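You operate a simulated robot arm through the tools that you are given. There is no shell and no other tool.

Carry out the task below with a simulated robot arm. There is one attempt and no reset: what you move stays moved.

TASK
Put the drawer's bearing in the orange nest; lock it under the plunger.
Fine: low case's drawer shut again; turn the round table to the blue plunger, then push in the yellow pull knob. Where these are worked on the way, their far stop is far enough and under half their travel is too little: drawer of the low case.

Only the result counts: the job must be done as asked and must still hold three seconds after the hand-in. Knocking over, shifting, dropping, spilling or breaking anything else fails it.

THE ROBOT
A 6-joint arm with a two-finger parallel gripper, fixed in place. Base frame: the origin is on the floor under the middle of its stand, x ahead of it, y to its left, z up; the work surface is at about z = 0.82. Units: m, rad, N and s.
With the tool pointing down near the work surface it reaches from about 0.24 to 0.64 m from the base axis. Its first joint turns from -1.152 to 1.152 rad. Payload 2.7 kg.
The TCP is the grasp point between the finger pads, 0.023 m short of the fingertips. In the tool frame z runs along the fingers and y along their closing line. The gripper opens to 0.094 m. The fingers are 0.038 m wide and 0.01 m thick; the gripper's body (0.054 by 0.096 m) begins 0.039 m behind the TCP.
Orientation is told as [roll, pitch, yaw] about the base's x, y, z axes, in that order, counted from this pose: with the fingers straight down and closing along the base's y, the tool's x points along the base's -x, its y along +y and its z along -z.

THE INTERFACE
- The arm moves only by the tool drive_tool. Its argument "commands" is a list of rows, each a list of 7 numbers: the gripper command, from -1 (fully open) to 1 (shut), values between in proportion, then the shift along the tool's x, y, z in units of 30 mm (1.0 is 30 mm), then the turn, a rotation vector about the tool's x, y, z in units of 6 degrees (1.0 is 6 degrees). In form: [[grip, x, y, z, ax, ay, az], ...]. A call has 1 to 20 rows; each row shifts and turns the commanded pose from where the row before left it, along the tool's axes as they then stand. A call with a number of a shift or a turn outside -1 to 1 is refused whole. A row lasts 0.2 s, in which the tool goes at most 0.05 m and 0.15 rad; a call with a longer step from one row to the next is refused whole, and so is a gripper value outside its range. A pose out of reach is approached as far as the arm can. The call stops where the force on the tool passes 40 N (or 10 N more than at its start, if that is more) or the arm is blocked; 0.2 s more then pass. Each finger travels about 0.045 m/s and halts on what it meets, pressing with about 27 N; the grip force reading is that of the motor and also rises with nothing between the fingers. The clock runs only during rows and for 0.2 s after the last one: add rows that do not move to give the fingers time. The reply holds the time, the measured pose of the TCP, the force on the tool along the base axes, the opening and the grip force, in the units named above and with some noise, with the torque about the TCP (base axes, N m) and any sound that the robot's microphone picked up.
- Cameras (640 x 400 px; columns grow to the right, rows downward): "scene" is fixed at [0.0813, -0.4381, 1.3993]; the picture's right is [0.72, -0.69, 0.00], its down [-0.42, -0.44, -0.79] and it looks along [0.55, 0.57, -0.61] (base axes); focal length 278 px, centre (320, 200). "wrist" rides on the gripper at [0.086, 0.016, -0.074] in the tool frame; the picture's right is [-0.18, 0.98, 0.00], its down [-0.58, -0.11, -0.81] and it looks along [-0.79, -0.15, 0.59] (tool axes); focal length 243 px, centre (320, 200). There is no depth. A picture from a camera that has moved, and an enlarged one, comes with that camera's place and axes in the base frame and with its lens.
- camera(camera): a new picture of that camera. It takes no simulated time.
- inspect(camera, box): a new picture of the part [left, top, right, bottom] of that camera's present view, enlarged. It takes no simulated time.
- finish_job(): hands the job in; it is judged then, once.

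Nothing tells you positions but the pictures and the camera data. Unless the task says otherwise, let go and move clear before handing in.

The tools are called as name(argument=value, ...) on one line, values as JSON. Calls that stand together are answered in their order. drive_tool: Moves the arm, as the interface text tells. Its arguments: {"type":"object","properties":{"commands":{"type":"array","items":{"type":"array","items":{"type":"number"}}}},"required":["commands"]} The other tools are called the same way: camera (camera) takes a picture; inspect (camera, box) takes an enlarged picture of a part of a camera's view; finish_job () hands the job in.

At the start:

```text
t: 0.0
ee_pos: [0.4096, 0.0472, 1.1217]
tool_rot: [-0.001, 0.0, 0.001]
force: [0.1, -0.7, -1.8]
wrist_torque: [-0.01, 0.01, 0.0]
gripper_width: 0.094
finger_force: 0.0
```

scene: 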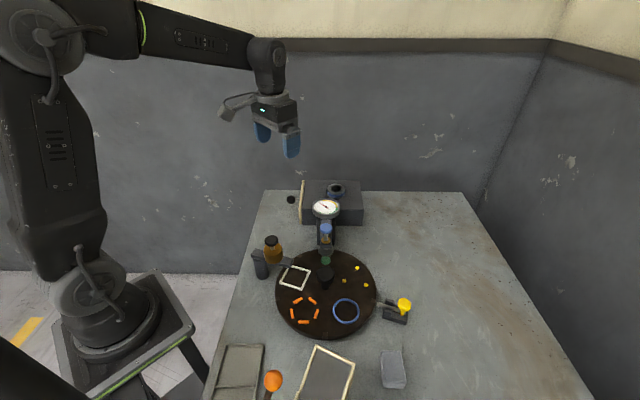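
wrist: 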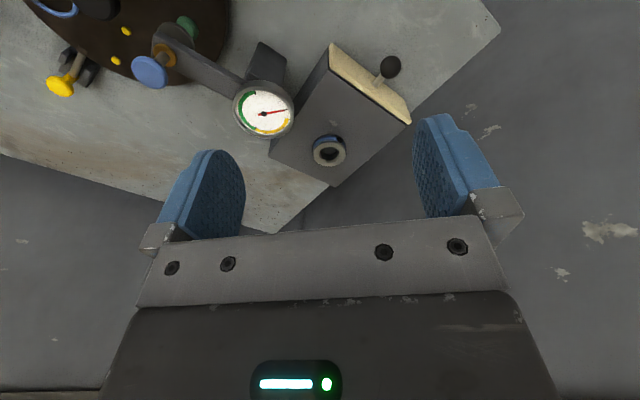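

I see a round dark table with coloured nests, a blue plunger with a gauge over it, a yellow knob to the right, and a low case with a drawer at the far left. I'll look closer before moving.

inspect(camera="scene", box=[240, 160, 440, 285])

inspect(camera="scene", box=[200, 240, 440, 400])

inspect(camera="wrist", box=[0, 0, 440, 275])

```text
3.20 times, centred on (340, 222) of scene
camera zoom: at [0.0813, -0.4381, 1.3993], right [0.72, -0.69, 0.0], down [-0.42, -0.44, -0.79], along [0.55, 0.57, -0.61], focal length 891 px, centre (256, 128)
```

zoom: 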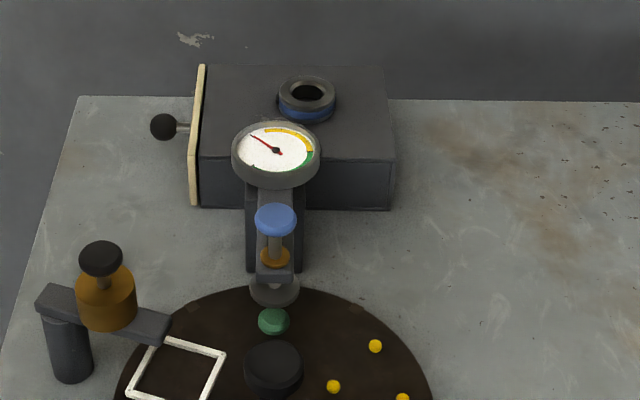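

```text
2.50 times, centred on (320, 320) of scene
camera zoom: at [0.0813, -0.4381, 1.3993], right [0.72, -0.69, 0.0], down [-0.42, -0.44, -0.79], along [0.55, 0.57, -0.61], focal length 696 px, centre (320, -100)
```

zoom: 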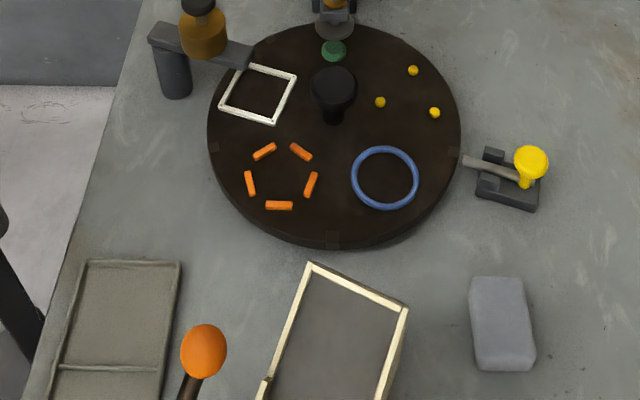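

```text
1.45 times, centred on (220, 138) of wrist
camera zoom: at [0.3249, 0.0633, 1.1948], right [0.18, 0.98, 0.0], down [0.58, -0.11, 0.81], along [0.79, -0.15, -0.59], focal length 353 px, centre (466, 291)
```

zoom: 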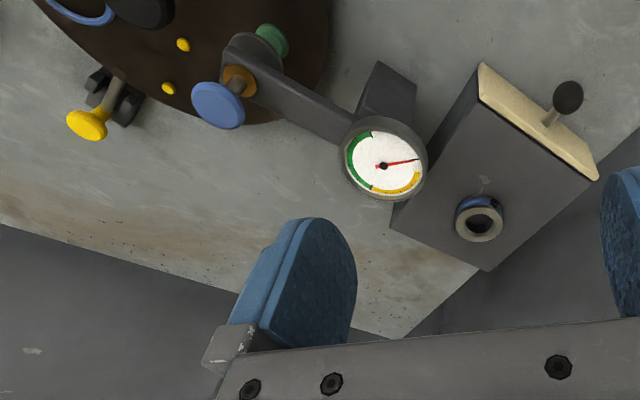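

The low case with the cream drawer front is at the far left, near (0.58, 0.03), and the table's centre is near (0.35, -0.18). I'll move the wrist camera back and right at a safe height to see the table and the near objects.

drive_tool(commands=[[-1, 0.458, -0.946, -0.125, 0, 0, 0], [-1, 0.458, -0.946, -0.125, 0, 0, 0], [-1, 0.458, -0.946, -0.125, 0, 0, 0], [-1, 0.458, -0.946, -0.125, 0, 0, 0], [-1, 0.458, -0.946, -0.125, 0, 0, 0], [-1, 0.458, -0.946, -0.125, 0, 0, 0], [-1, 0.458, -0.946, -0.125, 0, 0, 0], [-1, 0.458, -0.946, -0.125, 0, 0, 0]])

camera(camera="wrist")

camera(camera="scene")

```text
t: 1.8
ee_pos: [0.301, -0.1784, 1.1504]
tool_rot: [0.001, 0.002, 0.0]
force: [-0.3, 0.5, -0.3]
wrist_torque: [0.01, 0.0, 0.03]
gripper_width: 0.0941
finger_force: 0.0
```

```text
taken
camera wrist: at [0.2158, -0.1635, 1.2239], right [0.18, 0.98, 0.0], down [0.58, -0.11, 0.81], along [0.79, -0.15, -0.59], focal length 243 px, centre (320, 200)
```

wrist: 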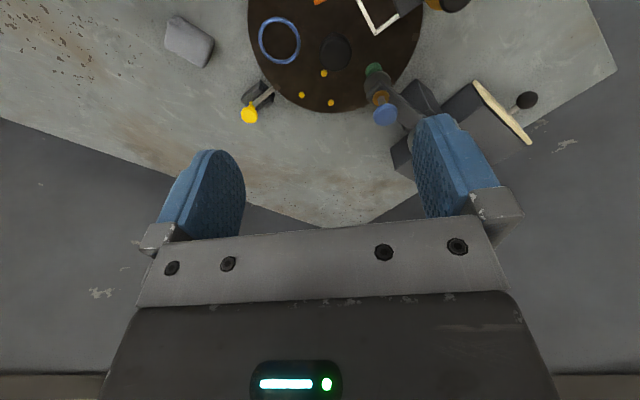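

```text
taken
```

scene: 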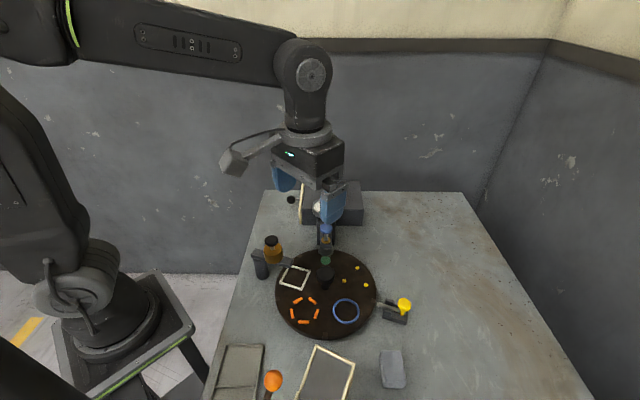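

The view is mostly wall; I'll tilt the tool so that the wrist camera looks straight down at the work surface.

drive_tool(commands=[[-1, 0, 0, 0, 0, 1, 0], [-1, 0, 0, 0, 0, 1, 0], [-1, 0, 0, 0, 0, 1, 0], [-1, 0, 0, 0, 0, 1, 0], [-1, 0, 0, 0, 0, 1, 0], [-1, 0, 0, 0, 0, 1, 0], [-1, 0, 0, 0, 0, 1, 0], [-1, 0, 0, 0, 0, 1, 0]])

camera(camera="wrist")

```text
t: 3.6
ee_pos: [0.2964, -0.1803, 1.145]
tool_rot: [-0.002, 0.838, 0.001]
force: [0.1, -0.3, 0.1]
wrist_torque: [-0.02, 0.0, 0.04]
gripper_width: 0.0941
finger_force: 0.1
out of reach, approached as far as the arm can: row 8
```

```text
taken
camera wrist: at [0.296, -0.1641, 1.2589], right [0.12, 0.98, -0.14], down [0.99, -0.11, 0.11], along [0.09, -0.15, -0.98], focal length 243 px, centre (320, 200)
```

wrist: 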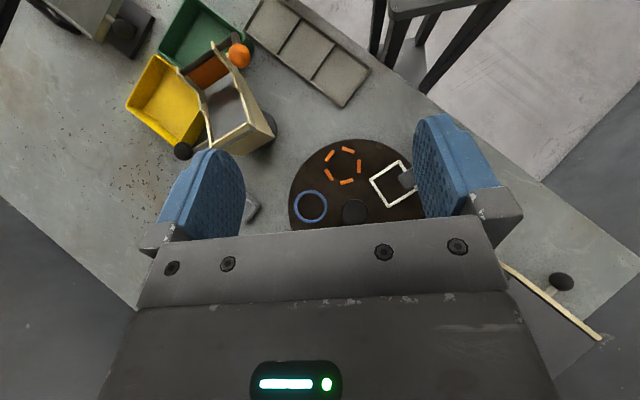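

There is more on the near right: yellow and green bins, a cream-framed box, and another case further right. I'll enlarge it.

inspect(camera="wrist", box=[0, 0, 320, 200])

inspect(camera="wrist", box=[260, 100, 440, 240])

```text
2.00 times, centred on (160, 100) of wrist
camera zoom: at [0.296, -0.1641, 1.2589], right [0.12, 0.98, -0.14], down [0.99, -0.11, 0.11], along [0.09, -0.15, -0.98], focal length 485 px, centre (640, 400)
```

zoom: 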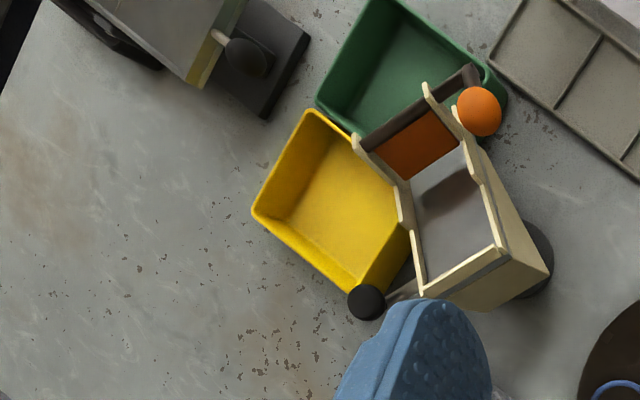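

```text
2.86 times, centred on (350, 170) of wrist
camera zoom: at [0.296, -0.1641, 1.2589], right [0.12, 0.98, -0.14], down [0.99, -0.11, 0.11], along [0.09, -0.15, -0.98], focal length 693 px, centre (234, 286)
```

zoom: 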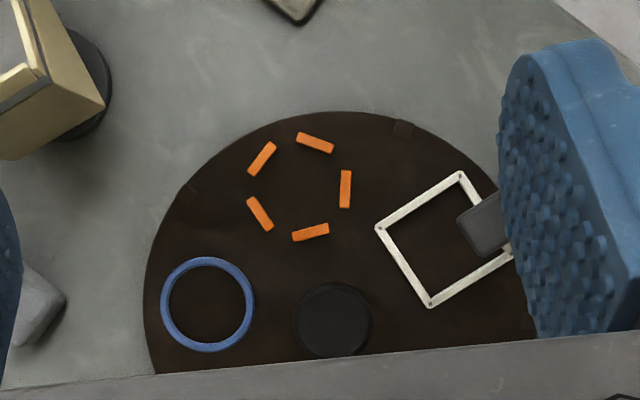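

I'll slide the camera to the right to see the far-right case and that chute.

drive_tool(commands=[[-1, 0, -0.9, 0, 0, -0.4, 0], [-1, 0, -0.9, 0, 0, -0.4, 0], [-1, 0, -0.9, 0, 0, 0, 0], [-1, 0, -0.9, 0, 0, 0, 0], [-1, 0, -0.9, 0, 0, 0, 0], [-1, 0, -0.9, 0, 0, 0, 0], [-1, 0, -0.9, 0, 0, 0, 0], [-1, 0, -0.9, 0, 0, 0, 0]])

camera(camera="wrist")

camera(camera="scene")

```text
t: 5.4
ee_pos: [0.2944, -0.394, 1.1429]
tool_rot: [-0.004, 0.753, -0.002]
force: [-0.4, -0.3, -0.3]
wrist_torque: [-0.01, 0.0, -0.03]
gripper_width: 0.0942
finger_force: 0.0
out of reach, approached as far as the arm can: row 8
```

```text
taken
camera wrist: at [0.2842, -0.3772, 1.2556], right [0.13, 0.98, -0.13], down [0.98, -0.11, 0.19], along [0.18, -0.15, -0.97], focal length 243 px, centre (320, 200)
```

wrist: 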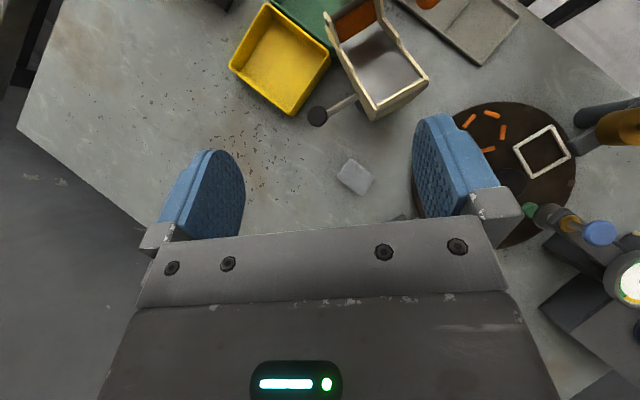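

```text
taken
```

scene: 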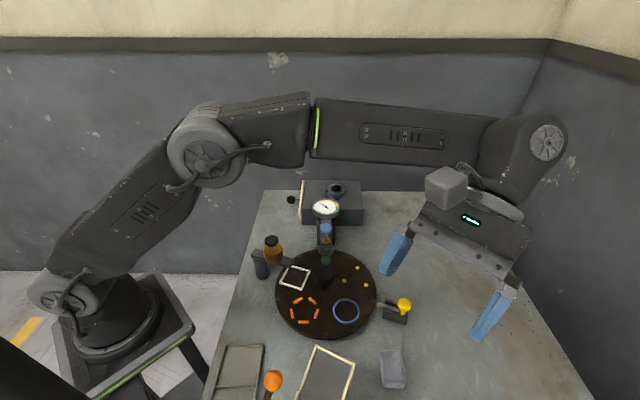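

The hub knob seems to be at the table's centre, near (0.354, -0.172). The yellow pull knob is near (0.43, -0.31). I'll straighten the tool and look closely at the yellow knob.

drive_tool(commands=[[-1, 0, 0, 0, 0, -0.9, 0], [-1, 0, 0, 0, 0, -0.9, 0], [-1, 0, 0, 0, 0, -0.9, 0], [-1, 0, 0, 0, 0, -0.9, 0], [-1, 0, 0, 0, 0, -0.9, 0], [-1, 0, 0, 0, 0, -0.9, 0], [-1, 0, 0, 0, 0, -0.9, 0], [-1, 0, 0, 0, 0, -0.9, 0], [-1, -0.6, 0.7, 0.7, 0, 0, 0], [-1, -0.6, 0.7, 0.7, 0, 0, 0], [-1, -0.6, 0.7, 0.7, 0, 0, 0]])

camera(camera="wrist")

```text
t: 7.8
ee_pos: [0.3486, -0.3309, 1.0804]
tool_rot: [0.0, 0.002, 0.001]
force: [1.2, 0.3, 0.2]
wrist_torque: [0.04, 0.02, 0.02]
gripper_width: 0.094
finger_force: 0.0
```

```text
taken
camera wrist: at [0.2636, -0.3153, 1.1529], right [0.18, 0.98, 0.0], down [0.58, -0.11, 0.81], along [0.79, -0.15, -0.59], focal length 243 px, centre (320, 200)
```

wrist: 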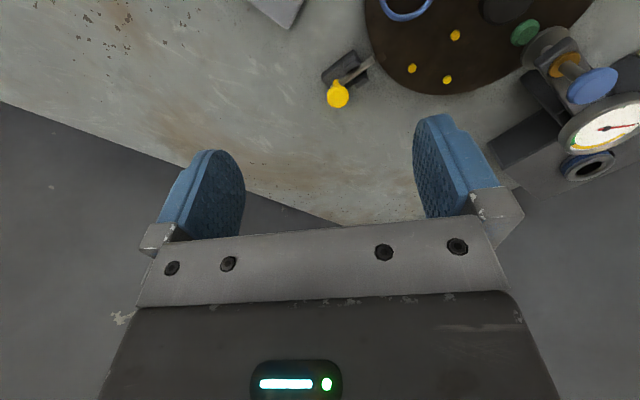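

inspect(camera="wrist", box=[290, 20, 450, 120])

inspect(camera="wrist", box=[440, 0, 640, 190])

inspect(camera="scene", box=[360, 270, 440, 340])

inspect(camera="scene", box=[280, 190, 380, 290])

```text
4.00 times, centred on (370, 70) of wrist
camera zoom: at [0.2636, -0.3153, 1.1529], right [0.18, 0.98, 0.0], down [0.58, -0.11, 0.81], along [0.79, -0.15, -0.59], focal length 970 px, centre (120, 720)
```

zoom: 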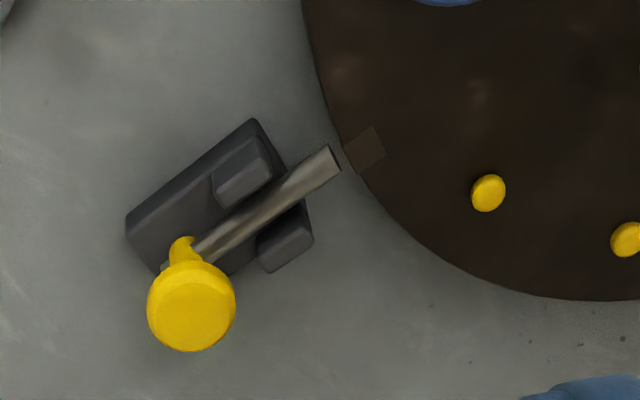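

```text
2.11 times, centred on (540, 95) of wrist
camera zoom: at [0.2636, -0.3153, 1.1529], right [0.18, 0.98, 0.0], down [0.58, -0.11, 0.81], along [0.79, -0.15, -0.59], focal length 511 px, centre (-143, 421)
```

zoom: 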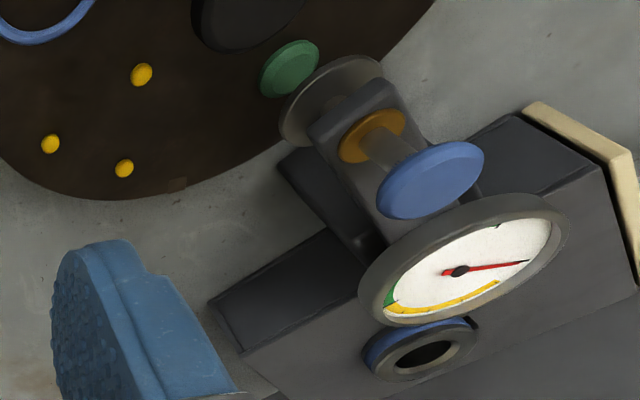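

```text
5.71 times, centred on (400, 305) of scene
camera zoom: at [0.0812, -0.4381, 1.3993], right [0.72, -0.69, 0.0], down [-0.42, -0.44, -0.79], along [0.55, 0.57, -0.61], focal length 1590 px, centre (-137, -400)
```

zoom: 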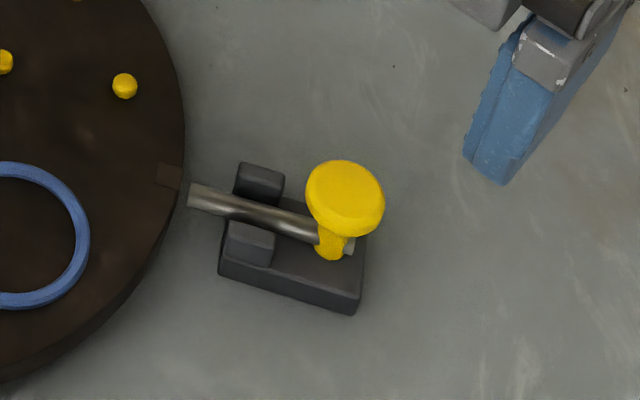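

```text
4.00 times, centred on (330, 240) of scene
camera zoom: at [0.0812, -0.4381, 1.3993], right [0.72, -0.69, 0.0], down [-0.42, -0.44, -0.79], along [0.55, 0.57, -0.61], focal length 1113 px, centre (280, 40)
```

zoom: 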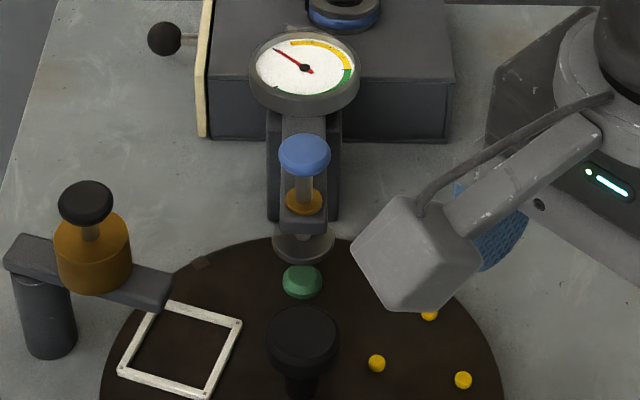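

The yellow knob is an upright head on a horizontal pin that is now withdrawn from the notch, and the blue plunger stands over the table's far-left station. Next I'll move over to the low case and look at its drawer.

drive_tool(commands=[[-1, -0.224, 0.946, 0, 0, 0, 0], [-1, -0.224, 0.946, 0, 0, 0, 0], [-1, -0.224, 0.946, 0, 0, 0, 0], [-1, -0.224, 0.946, 0, 0, 0, 0], [-1, -0.224, 0.946, 0, 0, 0, 0], [-1, -0.224, 0.946, 0, 0, 0, 0], [-1, -0.224, 0.946, 0, 0, 0, 0], [-1, -0.224, 0.946, 0, 0, 0, 0], [-1, -0.224, 0.946, 0, 0, 0, 0], [-1, -0.224, 0.946, 0, 0, 0, 0], [-1, -0.224, 0.946, 0, 0, 0, 0], [-1, -0.224, 0.946, 0, 0, 0, 0], [-1, -0.224, 0.946, 0, 0, 0, 0], [-1, -0.224, 0.946, 0, 0, 0, 0], [-1, -0.224, 0.946, 0, 0, 0, 0], [-1, -0.224, 0.946, 0, 0, 0, 0], [-1, -0.224, 0.946, 0, 0, 0, 0], [-1, -0.224, 0.946, 0, 0, 0, 0]])

drive_tool(commands=[[-1, 0, 0, 0, 0, 0, 0.9375], [-1, 0, 0, 0, 0, 0, 0.9375], [-1, 0, 0, 0, 0, 0, 0.9375], [-1, 0, 0, 0, 0, 0, 0.9375], [-1, 0, 0, 0, 0, 0, 0.9375], [-1, 0, 0, 0, 0, 0, 0.9375], [-1, 0, 0, 0, 0, 0, 0.9375], [-1, 0, 0, 0, 0, 0, 0.9375]])

camera(camera="wrist")

camera(camera="scene")

```text
t: 11.6
ee_pos: [0.468, 0.181, 1.0798]
tool_rot: [0.001, 0.001, -0.001]
force: [0.0, 0.0, -0.5]
wrist_torque: [-0.01, 0.01, -0.01]
gripper_width: 0.0937
finger_force: 0.1
```

```text
t: 13.4
ee_pos: [0.4689, 0.1791, 1.079]
tool_rot: [-0.001, 0.0, -0.787]
force: [0.0, -0.1, 0.3]
wrist_torque: [-0.01, 0.02, 0.03]
gripper_width: 0.094
finger_force: 0.1
```

```text
taken
camera wrist: at [0.4205, 0.2519, 1.1531], right [0.83, 0.56, 0.0], down [0.33, -0.49, 0.81], along [0.45, -0.67, -0.59], focal length 243 px, centre (320, 200)
```

wrist: 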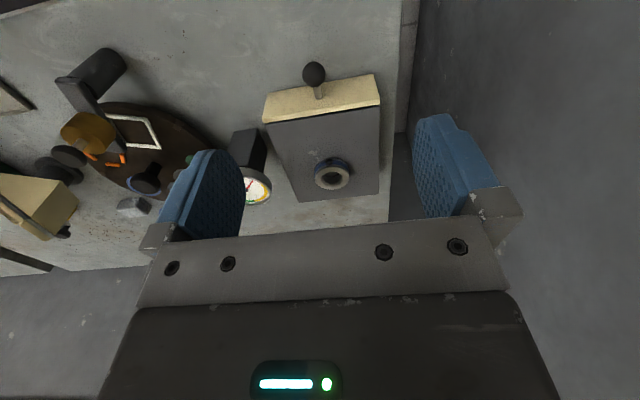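

```text
taken
```

scene: 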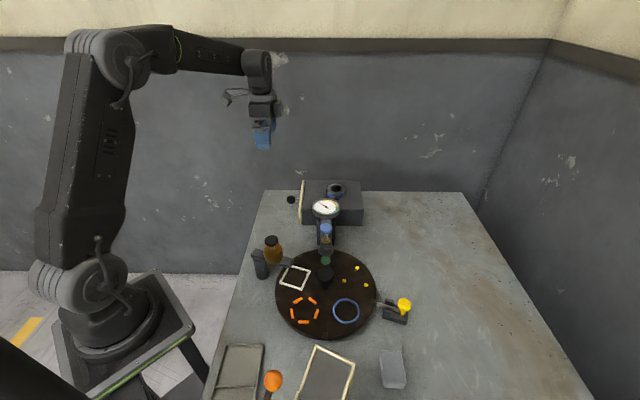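

inspect(camera="wrist", box=[230, 40, 410, 220])

inspect(camera="wrist", box=[30, 30, 290, 230])

```text
2.22 times, centred on (320, 130) of wrist
camera zoom: at [0.4205, 0.2519, 1.1531], right [0.83, 0.56, 0.0], down [0.33, -0.49, 0.81], along [0.45, -0.67, -0.59], focal length 539 px, centre (320, 356)
```

zoom: 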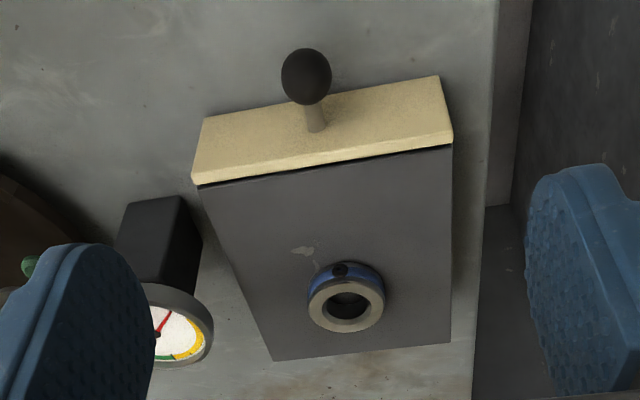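

```text
2.00 times, centred on (160, 130) of wrist
camera zoom: at [0.4205, 0.2519, 1.1531], right [0.83, 0.56, 0.0], down [0.33, -0.49, 0.81], along [0.45, -0.67, -0.59], focal length 485 px, centre (640, 340)
```

zoom: 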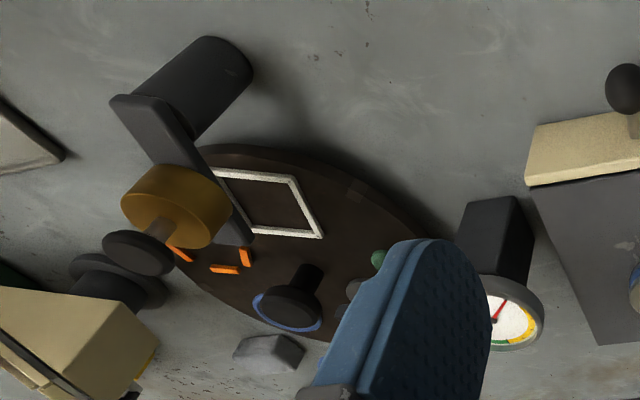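

The low case's drawer front faces along about (-0.7, 0.7). Its ball knob is near (0.497, 0.126, 0.857), and a separate ring stands on the case's top. I'll position the open fingers above the knob and check the alignment before descending.

drive_tool(commands=[[-1, -0.382, -0.117, 0.86, 0, 0, 0], [-1, -0.382, -0.117, 0.86, 0, 0, 0], [-1, -0.382, -0.117, 0.86, 0, 0, 0], [-1, -0.382, -0.117, 0.86, 0, 0, 0], [-1, -0.382, -0.117, 0.86, 0, 0, 0], [-1, 0, 0, 0, 0, 0, 0]])

camera(camera="wrist")

inspect(camera="scene", box=[240, 130, 400, 230])

```text
t: 14.8
ee_pos: [0.4966, 0.1253, 0.9515]
tool_rot: [0.001, -0.001, -0.784]
force: [-0.3, 0.1, 0.1]
wrist_torque: [-0.01, -0.05, -0.05]
gripper_width: 0.0938
finger_force: 0.1
```

```text
taken
camera wrist: at [0.4489, 0.1972, 1.0247], right [0.82, 0.57, 0.0], down [0.33, -0.49, 0.81], along [0.46, -0.66, -0.59], focal length 243 px, centre (320, 200)
```

wrist: 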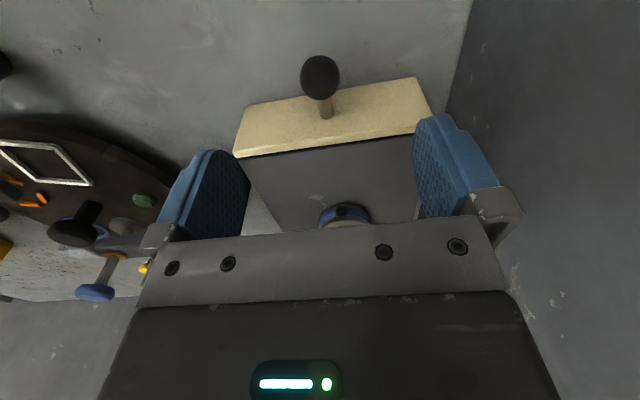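

```text
4.00 times, centred on (320, 180) of scene
camera zoom: at [0.0813, -0.4381, 1.3993], right [0.72, -0.69, 0.0], down [-0.42, -0.44, -0.79], along [0.55, 0.57, -0.61], focal length 1113 px, centre (320, 280)
```

zoom: 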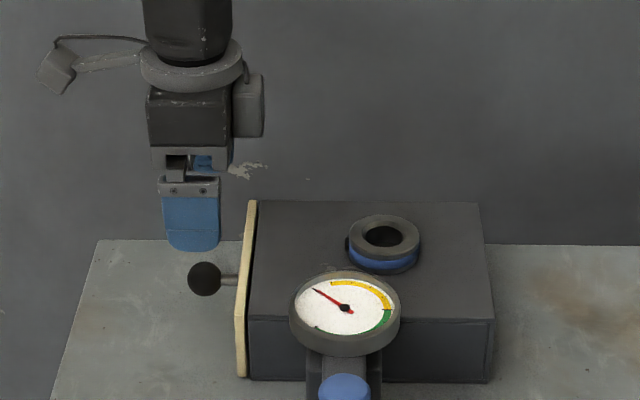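

The knob is centred below the tool, at z about 0.855. I'll descend to it and look again before closing.

drive_tool(commands=[[-1, 0, 0, 0.8, 0, 0, 0], [-1, 0, 0, 0.8, 0, 0, 0], [-1, 0, 0, 0.8, 0, 0, 0], [-1, 0, 0, 0.75, 0, 0, 0], [-1, 0, 0, 0, 0, 0, 0]])

camera(camera="wrist")

inspect(camera="scene", box=[240, 130, 400, 230])

```text
t: 16.0
ee_pos: [0.4961, 0.1257, 0.857]
tool_rot: [-0.001, 0.0, -0.784]
force: [0.7, 0.4, -0.3]
wrist_torque: [0.04, 0.0, -0.03]
gripper_width: 0.094
finger_force: 0.1
```

```text
taken
camera wrist: at [0.448, 0.1983, 0.9314], right [0.82, 0.57, 0.0], down [0.33, -0.49, 0.81], along [0.46, -0.66, -0.59], focal length 243 px, centre (320, 200)
```

wrist: 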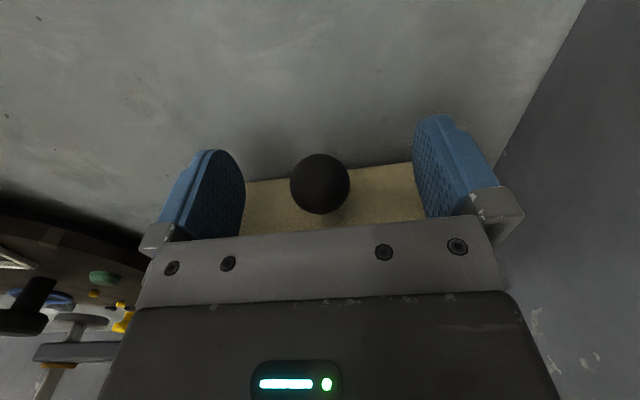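

```text
4.00 times, centred on (320, 180) of scene
camera zoom: at [0.0813, -0.4381, 1.3993], right [0.72, -0.69, 0.0], down [-0.42, -0.44, -0.79], along [0.55, 0.57, -0.61], focal length 1113 px, centre (320, 280)
```

zoom: 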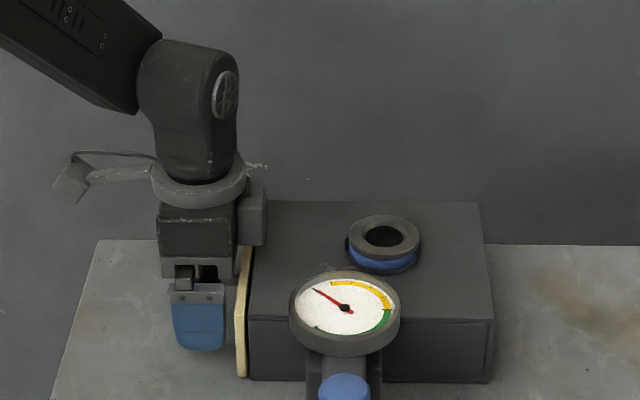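

The knob sits exactly between the pads at the grasp point. Closing now.

drive_tool(commands=[[0, 0, 0, 0, 0, 0, 0], [0.2, 0, 0, 0, 0, 0, 0], [0.4, 0, 0, 0, 0, 0, 0], [0.6, 0, 0, 0, 0, 0, 0], [0.8, 0, 0, 0, 0, 0, 0], [1, 0, 0, 0, 0, 0, 0], [1, 0, 0, 0, 0, 0, 0]])

```text
t: 17.6
ee_pos: [0.4953, 0.1255, 0.8575]
tool_rot: [0.003, 0.001, -0.784]
force: [3.5, 2.6, -2.7]
wrist_torque: [-0.04, -0.06, 0.01]
gripper_width: 0.0271
finger_force: 45.0
```

The knob is held at a width of 0.027. I'll pull the drawer out slowly along the tool's +x.

drive_tool(commands=[[1, 0.25, 0, 0, 0, 0, 0], [1, 0.3, 0, 0, 0, 0, 0], [1, 0.3, 0, 0, 0, 0, 0], [1, 0.3, 0, 0, 0, 0, 0], [1, 0.3, 0, 0, 0, 0, 0]])

camera(camera="scene")

```text
t: 18.8
ee_pos: [0.466, 0.1559, 0.8581]
tool_rot: [0.0, -0.002, -0.785]
force: [-9.0, -9.5, 28.2]
wrist_torque: [-0.07, 0.23, -0.05]
gripper_width: 0.0273
finger_force: 44.6
```

```text
taken
```

scene: 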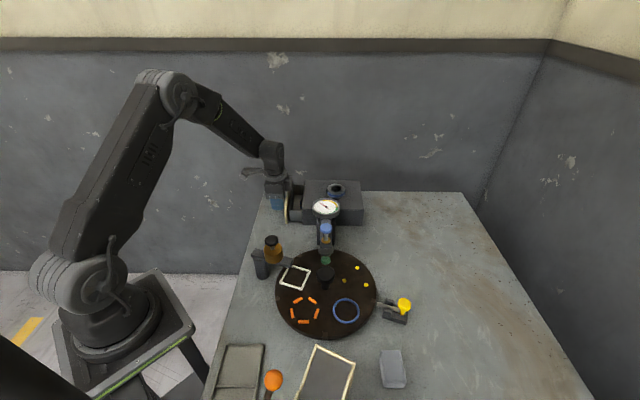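

The drawer is opening, but an upward load of 28 N has built up. I'll relieve it with a slight lift while carrying on.

drive_tool(commands=[[1, 0.1, 0, -0.03, 0, 0, 0], [1, 0, 0, 0, 0, 0, 0]])

```text
t: 19.4
ee_pos: [0.463, 0.1575, 0.8572]
tool_rot: [0.003, 0.0, -0.785]
force: [-6.1, -5.6, 23.1]
wrist_torque: [-0.23, -0.27, 0.01]
gripper_width: 0.0272
finger_force: 45.1
```

drive_tool(commands=[[1, 0, -0.03, -0.08, 0, 0, 0], [1, 0.2, -0.01, -0.02, 0, 0, 0], [1, 0.3, -0.01, -0.02, 0, 0, 0]])

```text
t: 20.2
ee_pos: [0.4509, 0.1693, 0.858]
tool_rot: [0.001, 0.002, -0.784]
force: [16.5, 16.2, -32.4]
wrist_torque: [-0.42, -0.2, 0.05]
gripper_width: 0.0274
finger_force: 45.0
```

drive_tool(commands=[[1, 0, 0.035, 0.065, 0, 0, 0], [1, 0.2, 0, 0, 0, 0, 0], [1, 0.3, 0, 0, 0, 0, 0]])

camera(camera="scene")

camera(camera="wrist")

```text
t: 21.0
ee_pos: [0.4415, 0.1802, 0.8586]
tool_rot: [0.0, -0.002, -0.785]
force: [11.8, 10.2, -23.3]
wrist_torque: [0.26, 0.54, -0.16]
gripper_width: 0.0274
finger_force: 45.6
```

```text
taken
```

scene: 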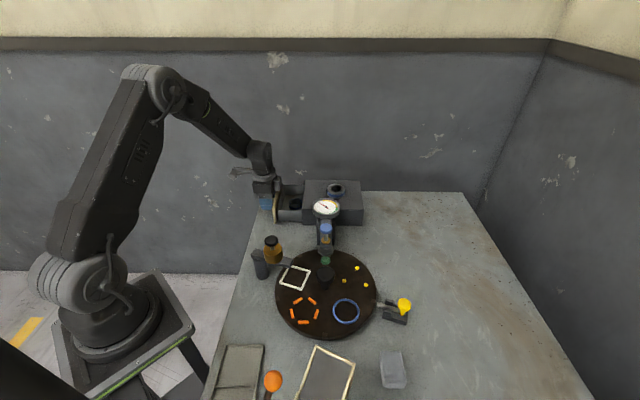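

```text
taken
camera wrist: at [0.394, 0.2528, 0.9316], right [0.83, 0.56, 0.0], down [0.33, -0.49, 0.81], along [0.46, -0.67, -0.59], focal length 243 px, centre (320, 200)
```

wrist: 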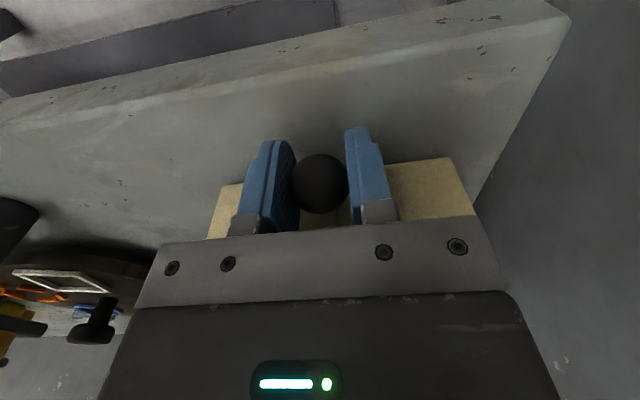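

About 77 mm of travel so far and a ring is visible in the drawer. I'll continue to the stop with small corrections.

drive_tool(commands=[[1, 0, 0.025, 0.05, 0, 0, 0], [1, 0.2, 0, 0, 0, 0, 0], [1, 0.25, 0, 0, 0, 0, 0]])

inspect(camera="scene", box=[230, 150, 390, 250])

```text
t: 21.8
ee_pos: [0.4333, 0.1889, 0.8576]
tool_rot: [-0.002, -0.001, -0.787]
force: [-5.0, -4.3, 6.1]
wrist_torque: [-0.16, 0.06, -0.12]
gripper_width: 0.027
finger_force: 45.2
```

```text
4.00 times, centred on (310, 200) of scene
camera zoom: at [0.0811, -0.4383, 1.3992], right [0.72, -0.69, 0.0], down [-0.42, -0.44, -0.79], along [0.55, 0.57, -0.61], focal length 1113 px, centre (360, 200)
```

zoom: 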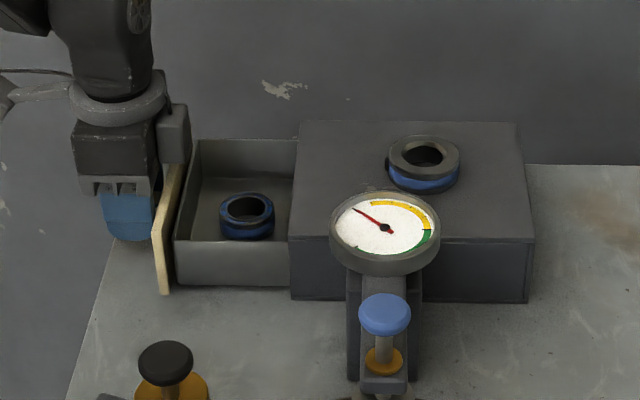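

The drawer's bearing is exposed (a ring with a blue band). I'll pull a bit further toward the stop for clearance.

drive_tool(commands=[[1, 0.15, 0, 0, 0, 0, 0], [1, 0.15, 0, 0, 0, 0, 0], [1, 0.15, 0, 0, 0, 0, 0]])

```text
t: 22.6
ee_pos: [0.4236, 0.1999, 0.8578]
tool_rot: [0.002, -0.002, -0.786]
force: [-8.1, -8.2, 24.2]
wrist_torque: [0.14, 0.37, -0.01]
gripper_width: 0.0271
finger_force: 44.9
```

drive_tool(commands=[[1, 0.1, -0.01, -0.03, 0, 0, 0], [1, 0.15, 0, 0, 0, 0, 0], [1, 0.15, 0, 0, 0, 0, 0]])

inspect(camera="scene", box=[230, 150, 390, 250])

```text
t: 23.3
ee_pos: [0.4215, 0.2009, 0.8579]
tool_rot: [-0.001, -0.005, -0.787]
force: [3.5, -5.7, 0.5]
wrist_torque: [0.18, 0.2, -0.04]
gripper_width: 0.0275
finger_force: 45.0
stopped in row 3: the force on the tool passed its limit at 42 N (the readings are from after the stop); the commanded pose is now the measured one
```

```text
4.00 times, centred on (310, 200) of scene
camera zoom: at [0.0814, -0.4382, 1.3992], right [0.72, -0.69, 0.0], down [-0.42, -0.44, -0.79], along [0.55, 0.57, -0.61], focal length 1113 px, centre (360, 200)
```

zoom: 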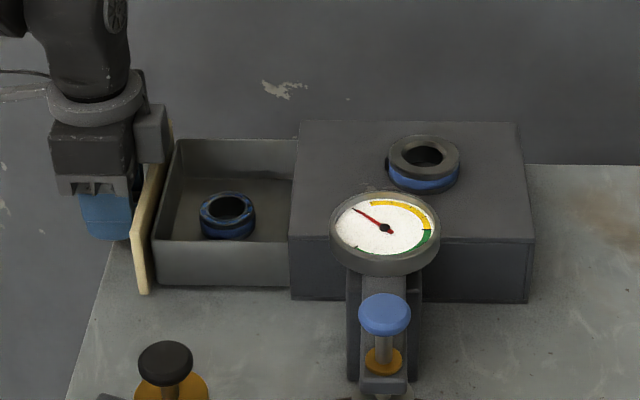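

The drawer is at its far stop after about 105 mm. I'll release the knob and rise straight up.

drive_tool(commands=[[0.2, 0, 0, 0, 0, 0, 0], [-0.5, 0, 0, 0, 0, 0, 0], [-1, 0, 0, 0, 0, 0, 0], [-1, 0, 0, 0, 0, 0, 0], [-1, 0, 0, 0, 0, 0, 0], [-1, 0, 0, -0.5, 0, 0, 0], [-1, 0, 0, -0.95, 0, 0, 0], [-1, 0, 0, -0.95, 0, 0, 0], [-1, 0, 0, -0.95, 0, 0, 0], [-1, 0, 0, -0.95, 0, 0, 0], [-1, 0, 0, -0.95, 0, 0, 0]])

camera(camera="wrist")

inspect(camera="scene", box=[230, 150, 390, 250])

```text
t: 25.7
ee_pos: [0.4212, 0.2028, 1.0156]
tool_rot: [0.003, -0.005, -0.786]
force: [0.3, 0.6, 0.7]
wrist_torque: [0.01, -0.01, -0.05]
gripper_width: 0.094
finger_force: 0.1
```

```text
taken
camera wrist: at [0.3728, 0.2753, 1.0884], right [0.83, 0.56, 0.0], down [0.33, -0.49, 0.81], along [0.46, -0.67, -0.59], focal length 243 px, centre (320, 200)
```

wrist: 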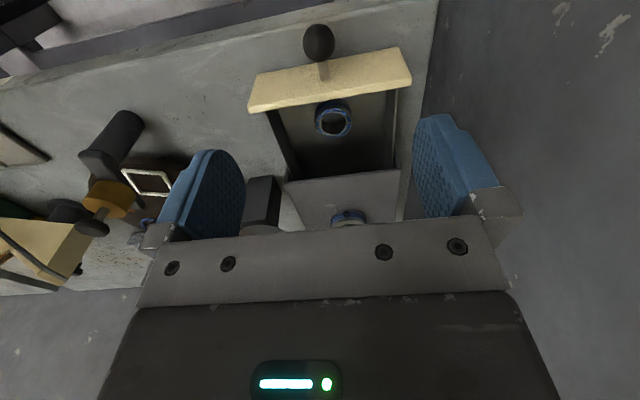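

```text
4.00 times, centred on (310, 200) of scene
camera zoom: at [0.0813, -0.4381, 1.3993], right [0.72, -0.69, 0.0], down [-0.42, -0.44, -0.79], along [0.55, 0.57, -0.61], focal length 1113 px, centre (360, 200)
```

zoom: 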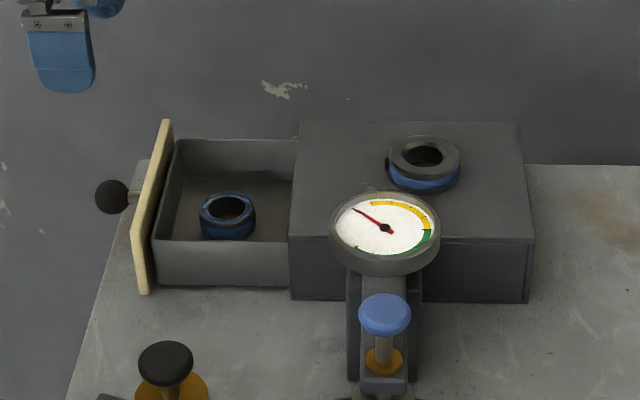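

inspect(camera="wrist", box=[240, 20, 420, 180])

```text
2.50 times, centred on (330, 100) of wrist
camera zoom: at [0.3728, 0.2753, 1.0884], right [0.83, 0.56, 0.0], down [0.33, -0.49, 0.81], along [0.46, -0.67, -0.59], focal length 606 px, centre (295, 450)
```

zoom: 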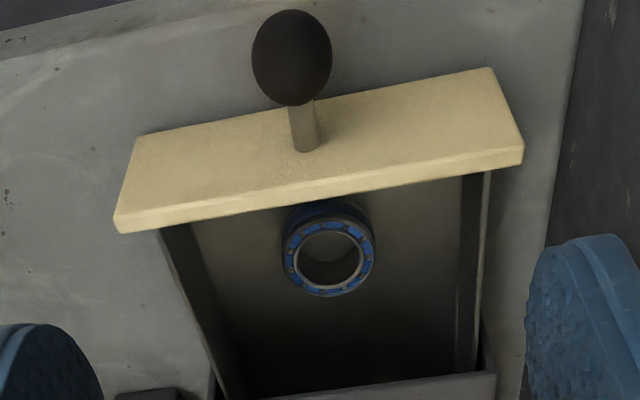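

The bearing stands in the drawer near (0.486, 0.139), about 43 mm across, with its top at z about 0.847. I'll move above it and check the alignment.

drive_tool(commands=[[-0.6, -0.76, 0.01, 0.45, 0, 0, 0], [-0.5, -0.76, 0.01, 0.45, 0, 0, 0], [-0.4, -0.76, 0.01, 0.45, 0, 0, 0], [-0.4, -0.76, 0.01, 0.45, 0, 0, 0], [-0.4, 0, 0, 0, 0, 0, 0]])

camera(camera="wrist")

inspect(camera="scene", box=[230, 150, 390, 250])

```text
t: 26.9
ee_pos: [0.4859, 0.1361, 0.9612]
tool_rot: [0.002, -0.005, -0.786]
force: [-0.5, 1.0, 0.0]
wrist_torque: [0.03, 0.01, 0.0]
gripper_width: 0.0658
finger_force: 0.2
```

```text
taken
camera wrist: at [0.4375, 0.2096, 1.0347], right [0.83, 0.56, 0.0], down [0.33, -0.49, 0.81], along [0.46, -0.67, -0.59], focal length 243 px, centre (320, 200)
```

wrist: 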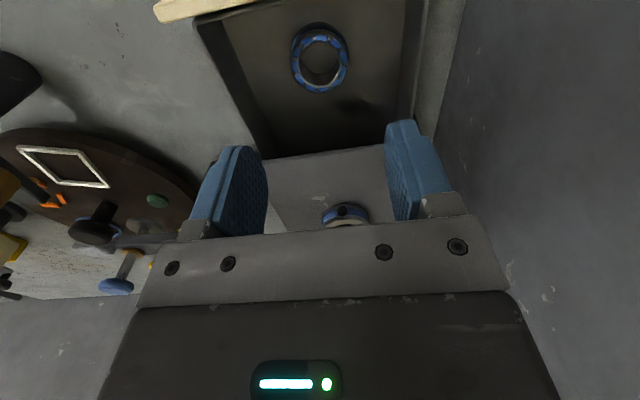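

```text
4.00 times, centred on (310, 200) of scene
camera zoom: at [0.0813, -0.4381, 1.3993], right [0.72, -0.69, 0.0], down [-0.42, -0.44, -0.79], along [0.55, 0.57, -0.61], focal length 1113 px, centre (360, 200)
```

zoom: 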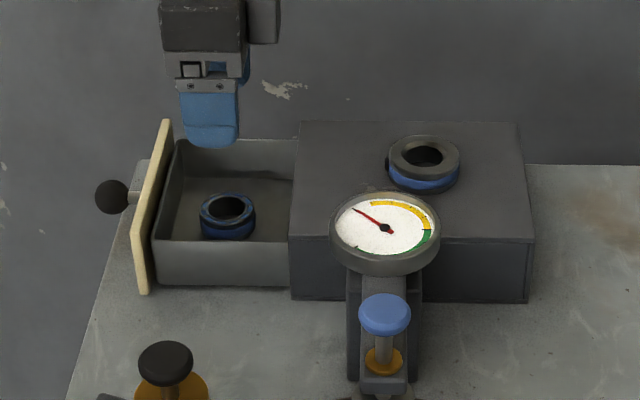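

inspect(camera="wrist", box=[270, 10, 370, 110])

```text
4.00 times, centred on (320, 60) of wrist
camera zoom: at [0.4375, 0.2096, 1.0347], right [0.83, 0.56, 0.0], down [0.33, -0.49, 0.81], along [0.46, -0.67, -0.59], focal length 970 px, centre (320, 760)
```

zoom: 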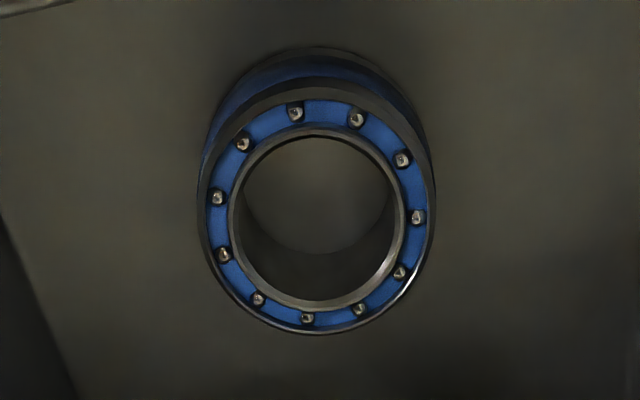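

The bearing is centred below the tool within about 3 mm. I'll descend around it with a partly open gripper and check again.

drive_tool(commands=[[-0.4, 0.025, 0, 0.86, 0, 0, 0], [-0.4, 0.025, 0, 0.86, 0, 0, 0], [-0.4, 0.025, 0, 0.86, 0, 0, 0], [-0.4, 0.02, 0, 0.7, 0, 0, 0], [-0.4, 0, 0, 0.1, 0, 0, 0], [-0.4, 0, 0, 0, 0, 0, 0]])

camera(camera="wrist")

inspect(camera="scene", box=[230, 150, 390, 250])

```text
t: 28.3
ee_pos: [0.484, 0.1386, 0.8614]
tool_rot: [0.001, -0.004, -0.786]
force: [-0.4, 0.0, -0.8]
wrist_torque: [0.0, -0.02, -0.01]
gripper_width: 0.0661
finger_force: 0.1
```

```text
taken
camera wrist: at [0.4353, 0.2118, 0.9337], right [0.83, 0.56, 0.0], down [0.33, -0.49, 0.81], along [0.46, -0.67, -0.59], focal length 243 px, centre (320, 200)
```

wrist: 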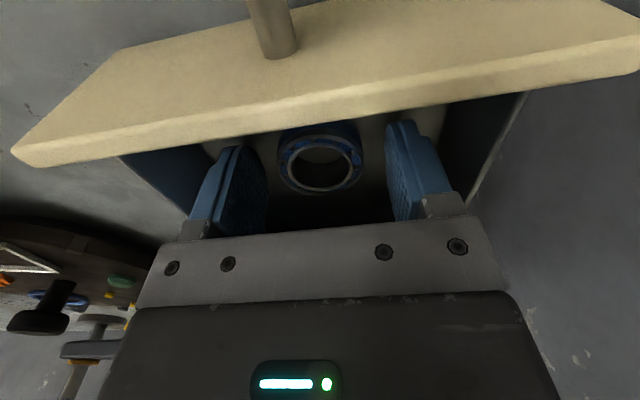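

```text
4.00 times, centred on (310, 200) of scene
camera zoom: at [0.0813, -0.4381, 1.3993], right [0.72, -0.69, 0.0], down [-0.42, -0.44, -0.79], along [0.55, 0.57, -0.61], focal length 1113 px, centre (360, 200)
```

zoom: 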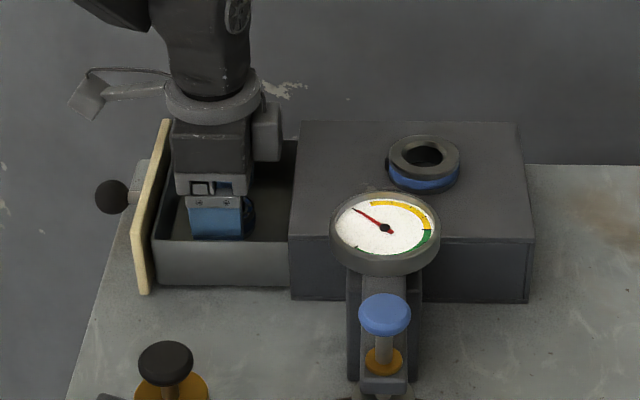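

The bearing is between the pads. I'll go down 4 mm more and close.

drive_tool(commands=[[-0.4, 0, 0, 0.13, 0, 0, 0], [-0.4, 0, 0, 0, 0, 0, 0]])

drive_tool(commands=[[-0.2, 0, 0, 0, 0, 0, 0], [0, 0, 0, 0, 0, 0, 0], [0.1, 0, 0, 0, 0, 0, 0], [0.2, 0, 0, 0, 0, 0, 0], [0.3, 0, 0, 0, 0, 0, 0], [0.5, 0, 0, 0, 0, 0, 0], [0.7, 0, 0, 0, 0, 0, 0]])

camera(camera="wrist")

```text
t: 28.9
ee_pos: [0.4835, 0.1384, 0.8573]
tool_rot: [0.002, -0.005, -0.786]
force: [0.0, 0.1, -0.9]
wrist_torque: [0.03, 0.0, 0.0]
gripper_width: 0.0657
finger_force: 0.0
```

```text
t: 30.5
ee_pos: [0.4846, 0.1387, 0.8568]
tool_rot: [0.002, -0.005, -0.788]
force: [0.1, 0.9, 0.6]
wrist_torque: [-0.01, 0.01, 0.0]
gripper_width: 0.043
finger_force: 27.0
```

```text
taken
camera wrist: at [0.4357, 0.2121, 0.9303], right [0.83, 0.56, 0.0], down [0.33, -0.49, 0.81], along [0.46, -0.67, -0.59], focal length 243 px, centre (320, 200)
```

wrist: 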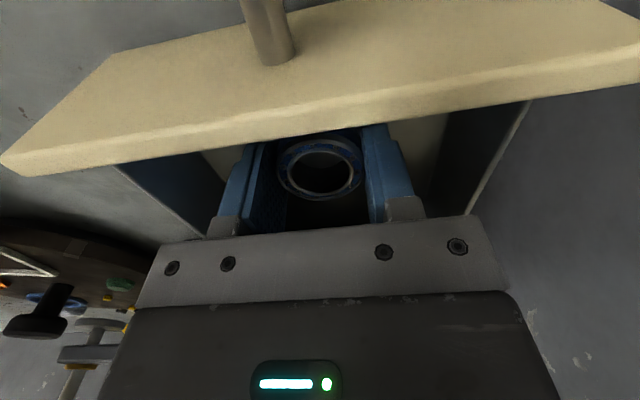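

The bearing is gripped at 43 mm. I'll lift it clear of the drawer.

drive_tool(commands=[[0.9, 0, 0, -0.2, 0, 0, 0], [0.9, 0, 0, -0.5, 0, 0, 0], [0.9, 0, 0, -0.8, 0, 0, 0], [0.9, 0, 0, -0.8, 0, 0, 0], [0.9, 0, 0, -0.8, 0, 0, 0], [0.9, 0, 0, -0.8, 0, 0, 0], [0.9, 0, 0, -0.8, 0, 0, 0], [0.9, 0, 0, -0.8, 0, 0, 0], [0.9, 0, 0, -0.8, 0, 0, 0]])

camera(camera="wrist")

camera(camera="scene")

```text
t: 32.5
ee_pos: [0.483, 0.1399, 1.0469]
tool_rot: [0.0, -0.004, -0.787]
force: [-0.2, 0.2, -0.5]
wrist_torque: [-0.01, -0.01, 0.01]
gripper_width: 0.0047
finger_force: 0.0
```

```text
taken
camera wrist: at [0.435, 0.2135, 1.12], right [0.83, 0.56, 0.0], down [0.33, -0.49, 0.81], along [0.46, -0.67, -0.59], focal length 243 px, centre (320, 200)
```

wrist: 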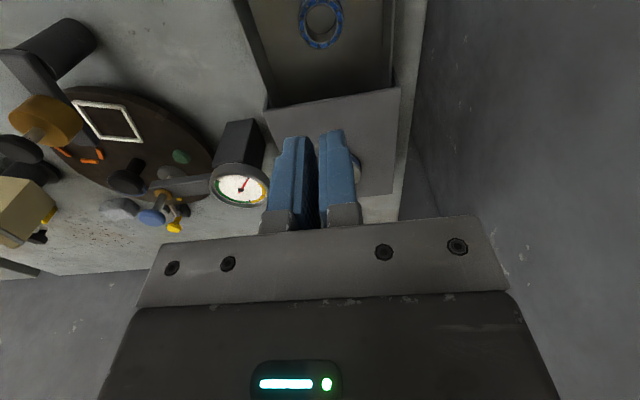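

```text
taken
```

scene: 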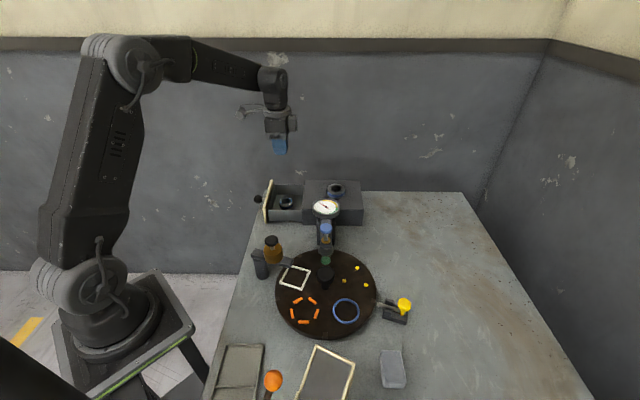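

The bearing slipped out of the tips and stayed in the drawer; the grip was too shallow. I'll check its state.

inspect(camera="wrist", box=[240, 0, 400, 100])

inspect(camera="scene", box=[250, 170, 350, 232])

```text
4.00 times, centred on (320, 50) of wrist
camera zoom: at [0.435, 0.2135, 1.12], right [0.83, 0.56, 0.0], down [0.33, -0.49, 0.81], along [0.46, -0.67, -0.59], focal length 970 px, centre (320, 800)
```

zoom: 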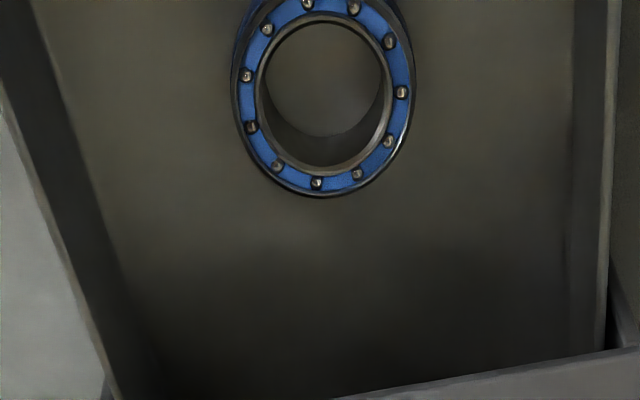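

```text
6.40 times, centred on (300, 201) of scene
camera zoom: at [0.0813, -0.4381, 1.3993], right [0.72, -0.69, 0.0], down [-0.42, -0.44, -0.79], along [0.55, 0.57, -0.61], focal length 1781 px, centre (448, 194)
```

zoom: 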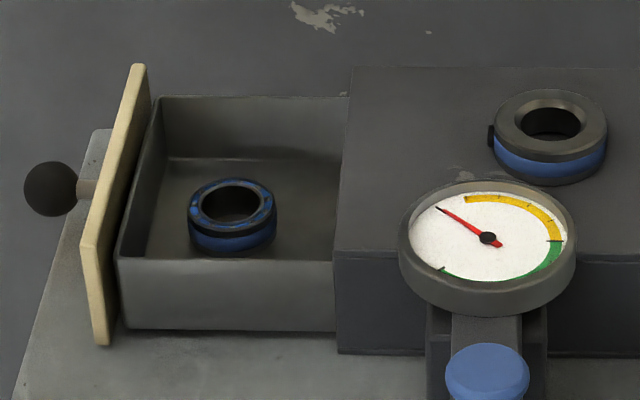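

The bearing is upright and unmoved, still directly below the tool. I'll reopen, descend deeper this time, feeling for the floor, and re-grip.

drive_tool(commands=[[-0.4, 0, 0, 0, 0, 0, 0], [-0.4, 0, 0, 0, 0, 0, 0], [-0.4, 0, 0, 0, 0, 0, 0], [-0.4, 0, 0.02, 0.9, 0, 0.05, 0], [-0.4, 0, 0, 0.9, 0, 0, 0], [-0.4, 0, 0, 0.9, 0, 0, 0], [-0.4, 0, 0, 0.9, 0, 0, 0], [-0.4, 0, 0, 0.9, 0, 0, 0], [-0.4, 0, 0, 0.9, 0, 0, 0], [-0.4, 0, 0, 0.85, 0, 0, 0], [-0.4, 0, 0, 0, 0, 0, 0]])

camera(camera="wrist")

```text
t: 34.9
ee_pos: [0.4839, 0.1414, 0.8588]
tool_rot: [0.002, 0.001, -0.786]
force: [0.4, 0.0, 0.8]
wrist_torque: [0.03, -0.03, 0.01]
gripper_width: 0.0661
finger_force: 0.1
```

```text
taken
camera wrist: at [0.4358, 0.2142, 0.9316], right [0.83, 0.56, 0.0], down [0.33, -0.49, 0.81], along [0.45, -0.67, -0.59], focal length 243 px, centre (320, 200)
```

wrist: 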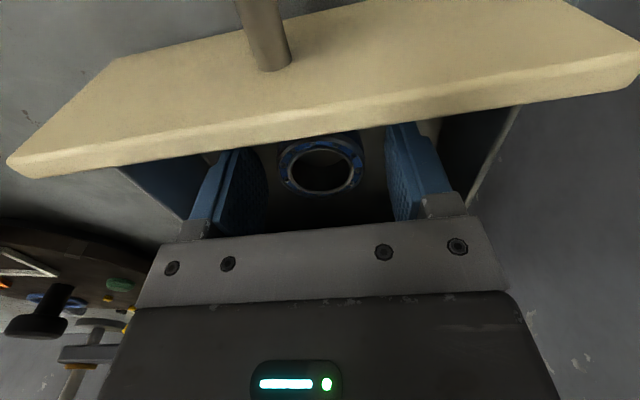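

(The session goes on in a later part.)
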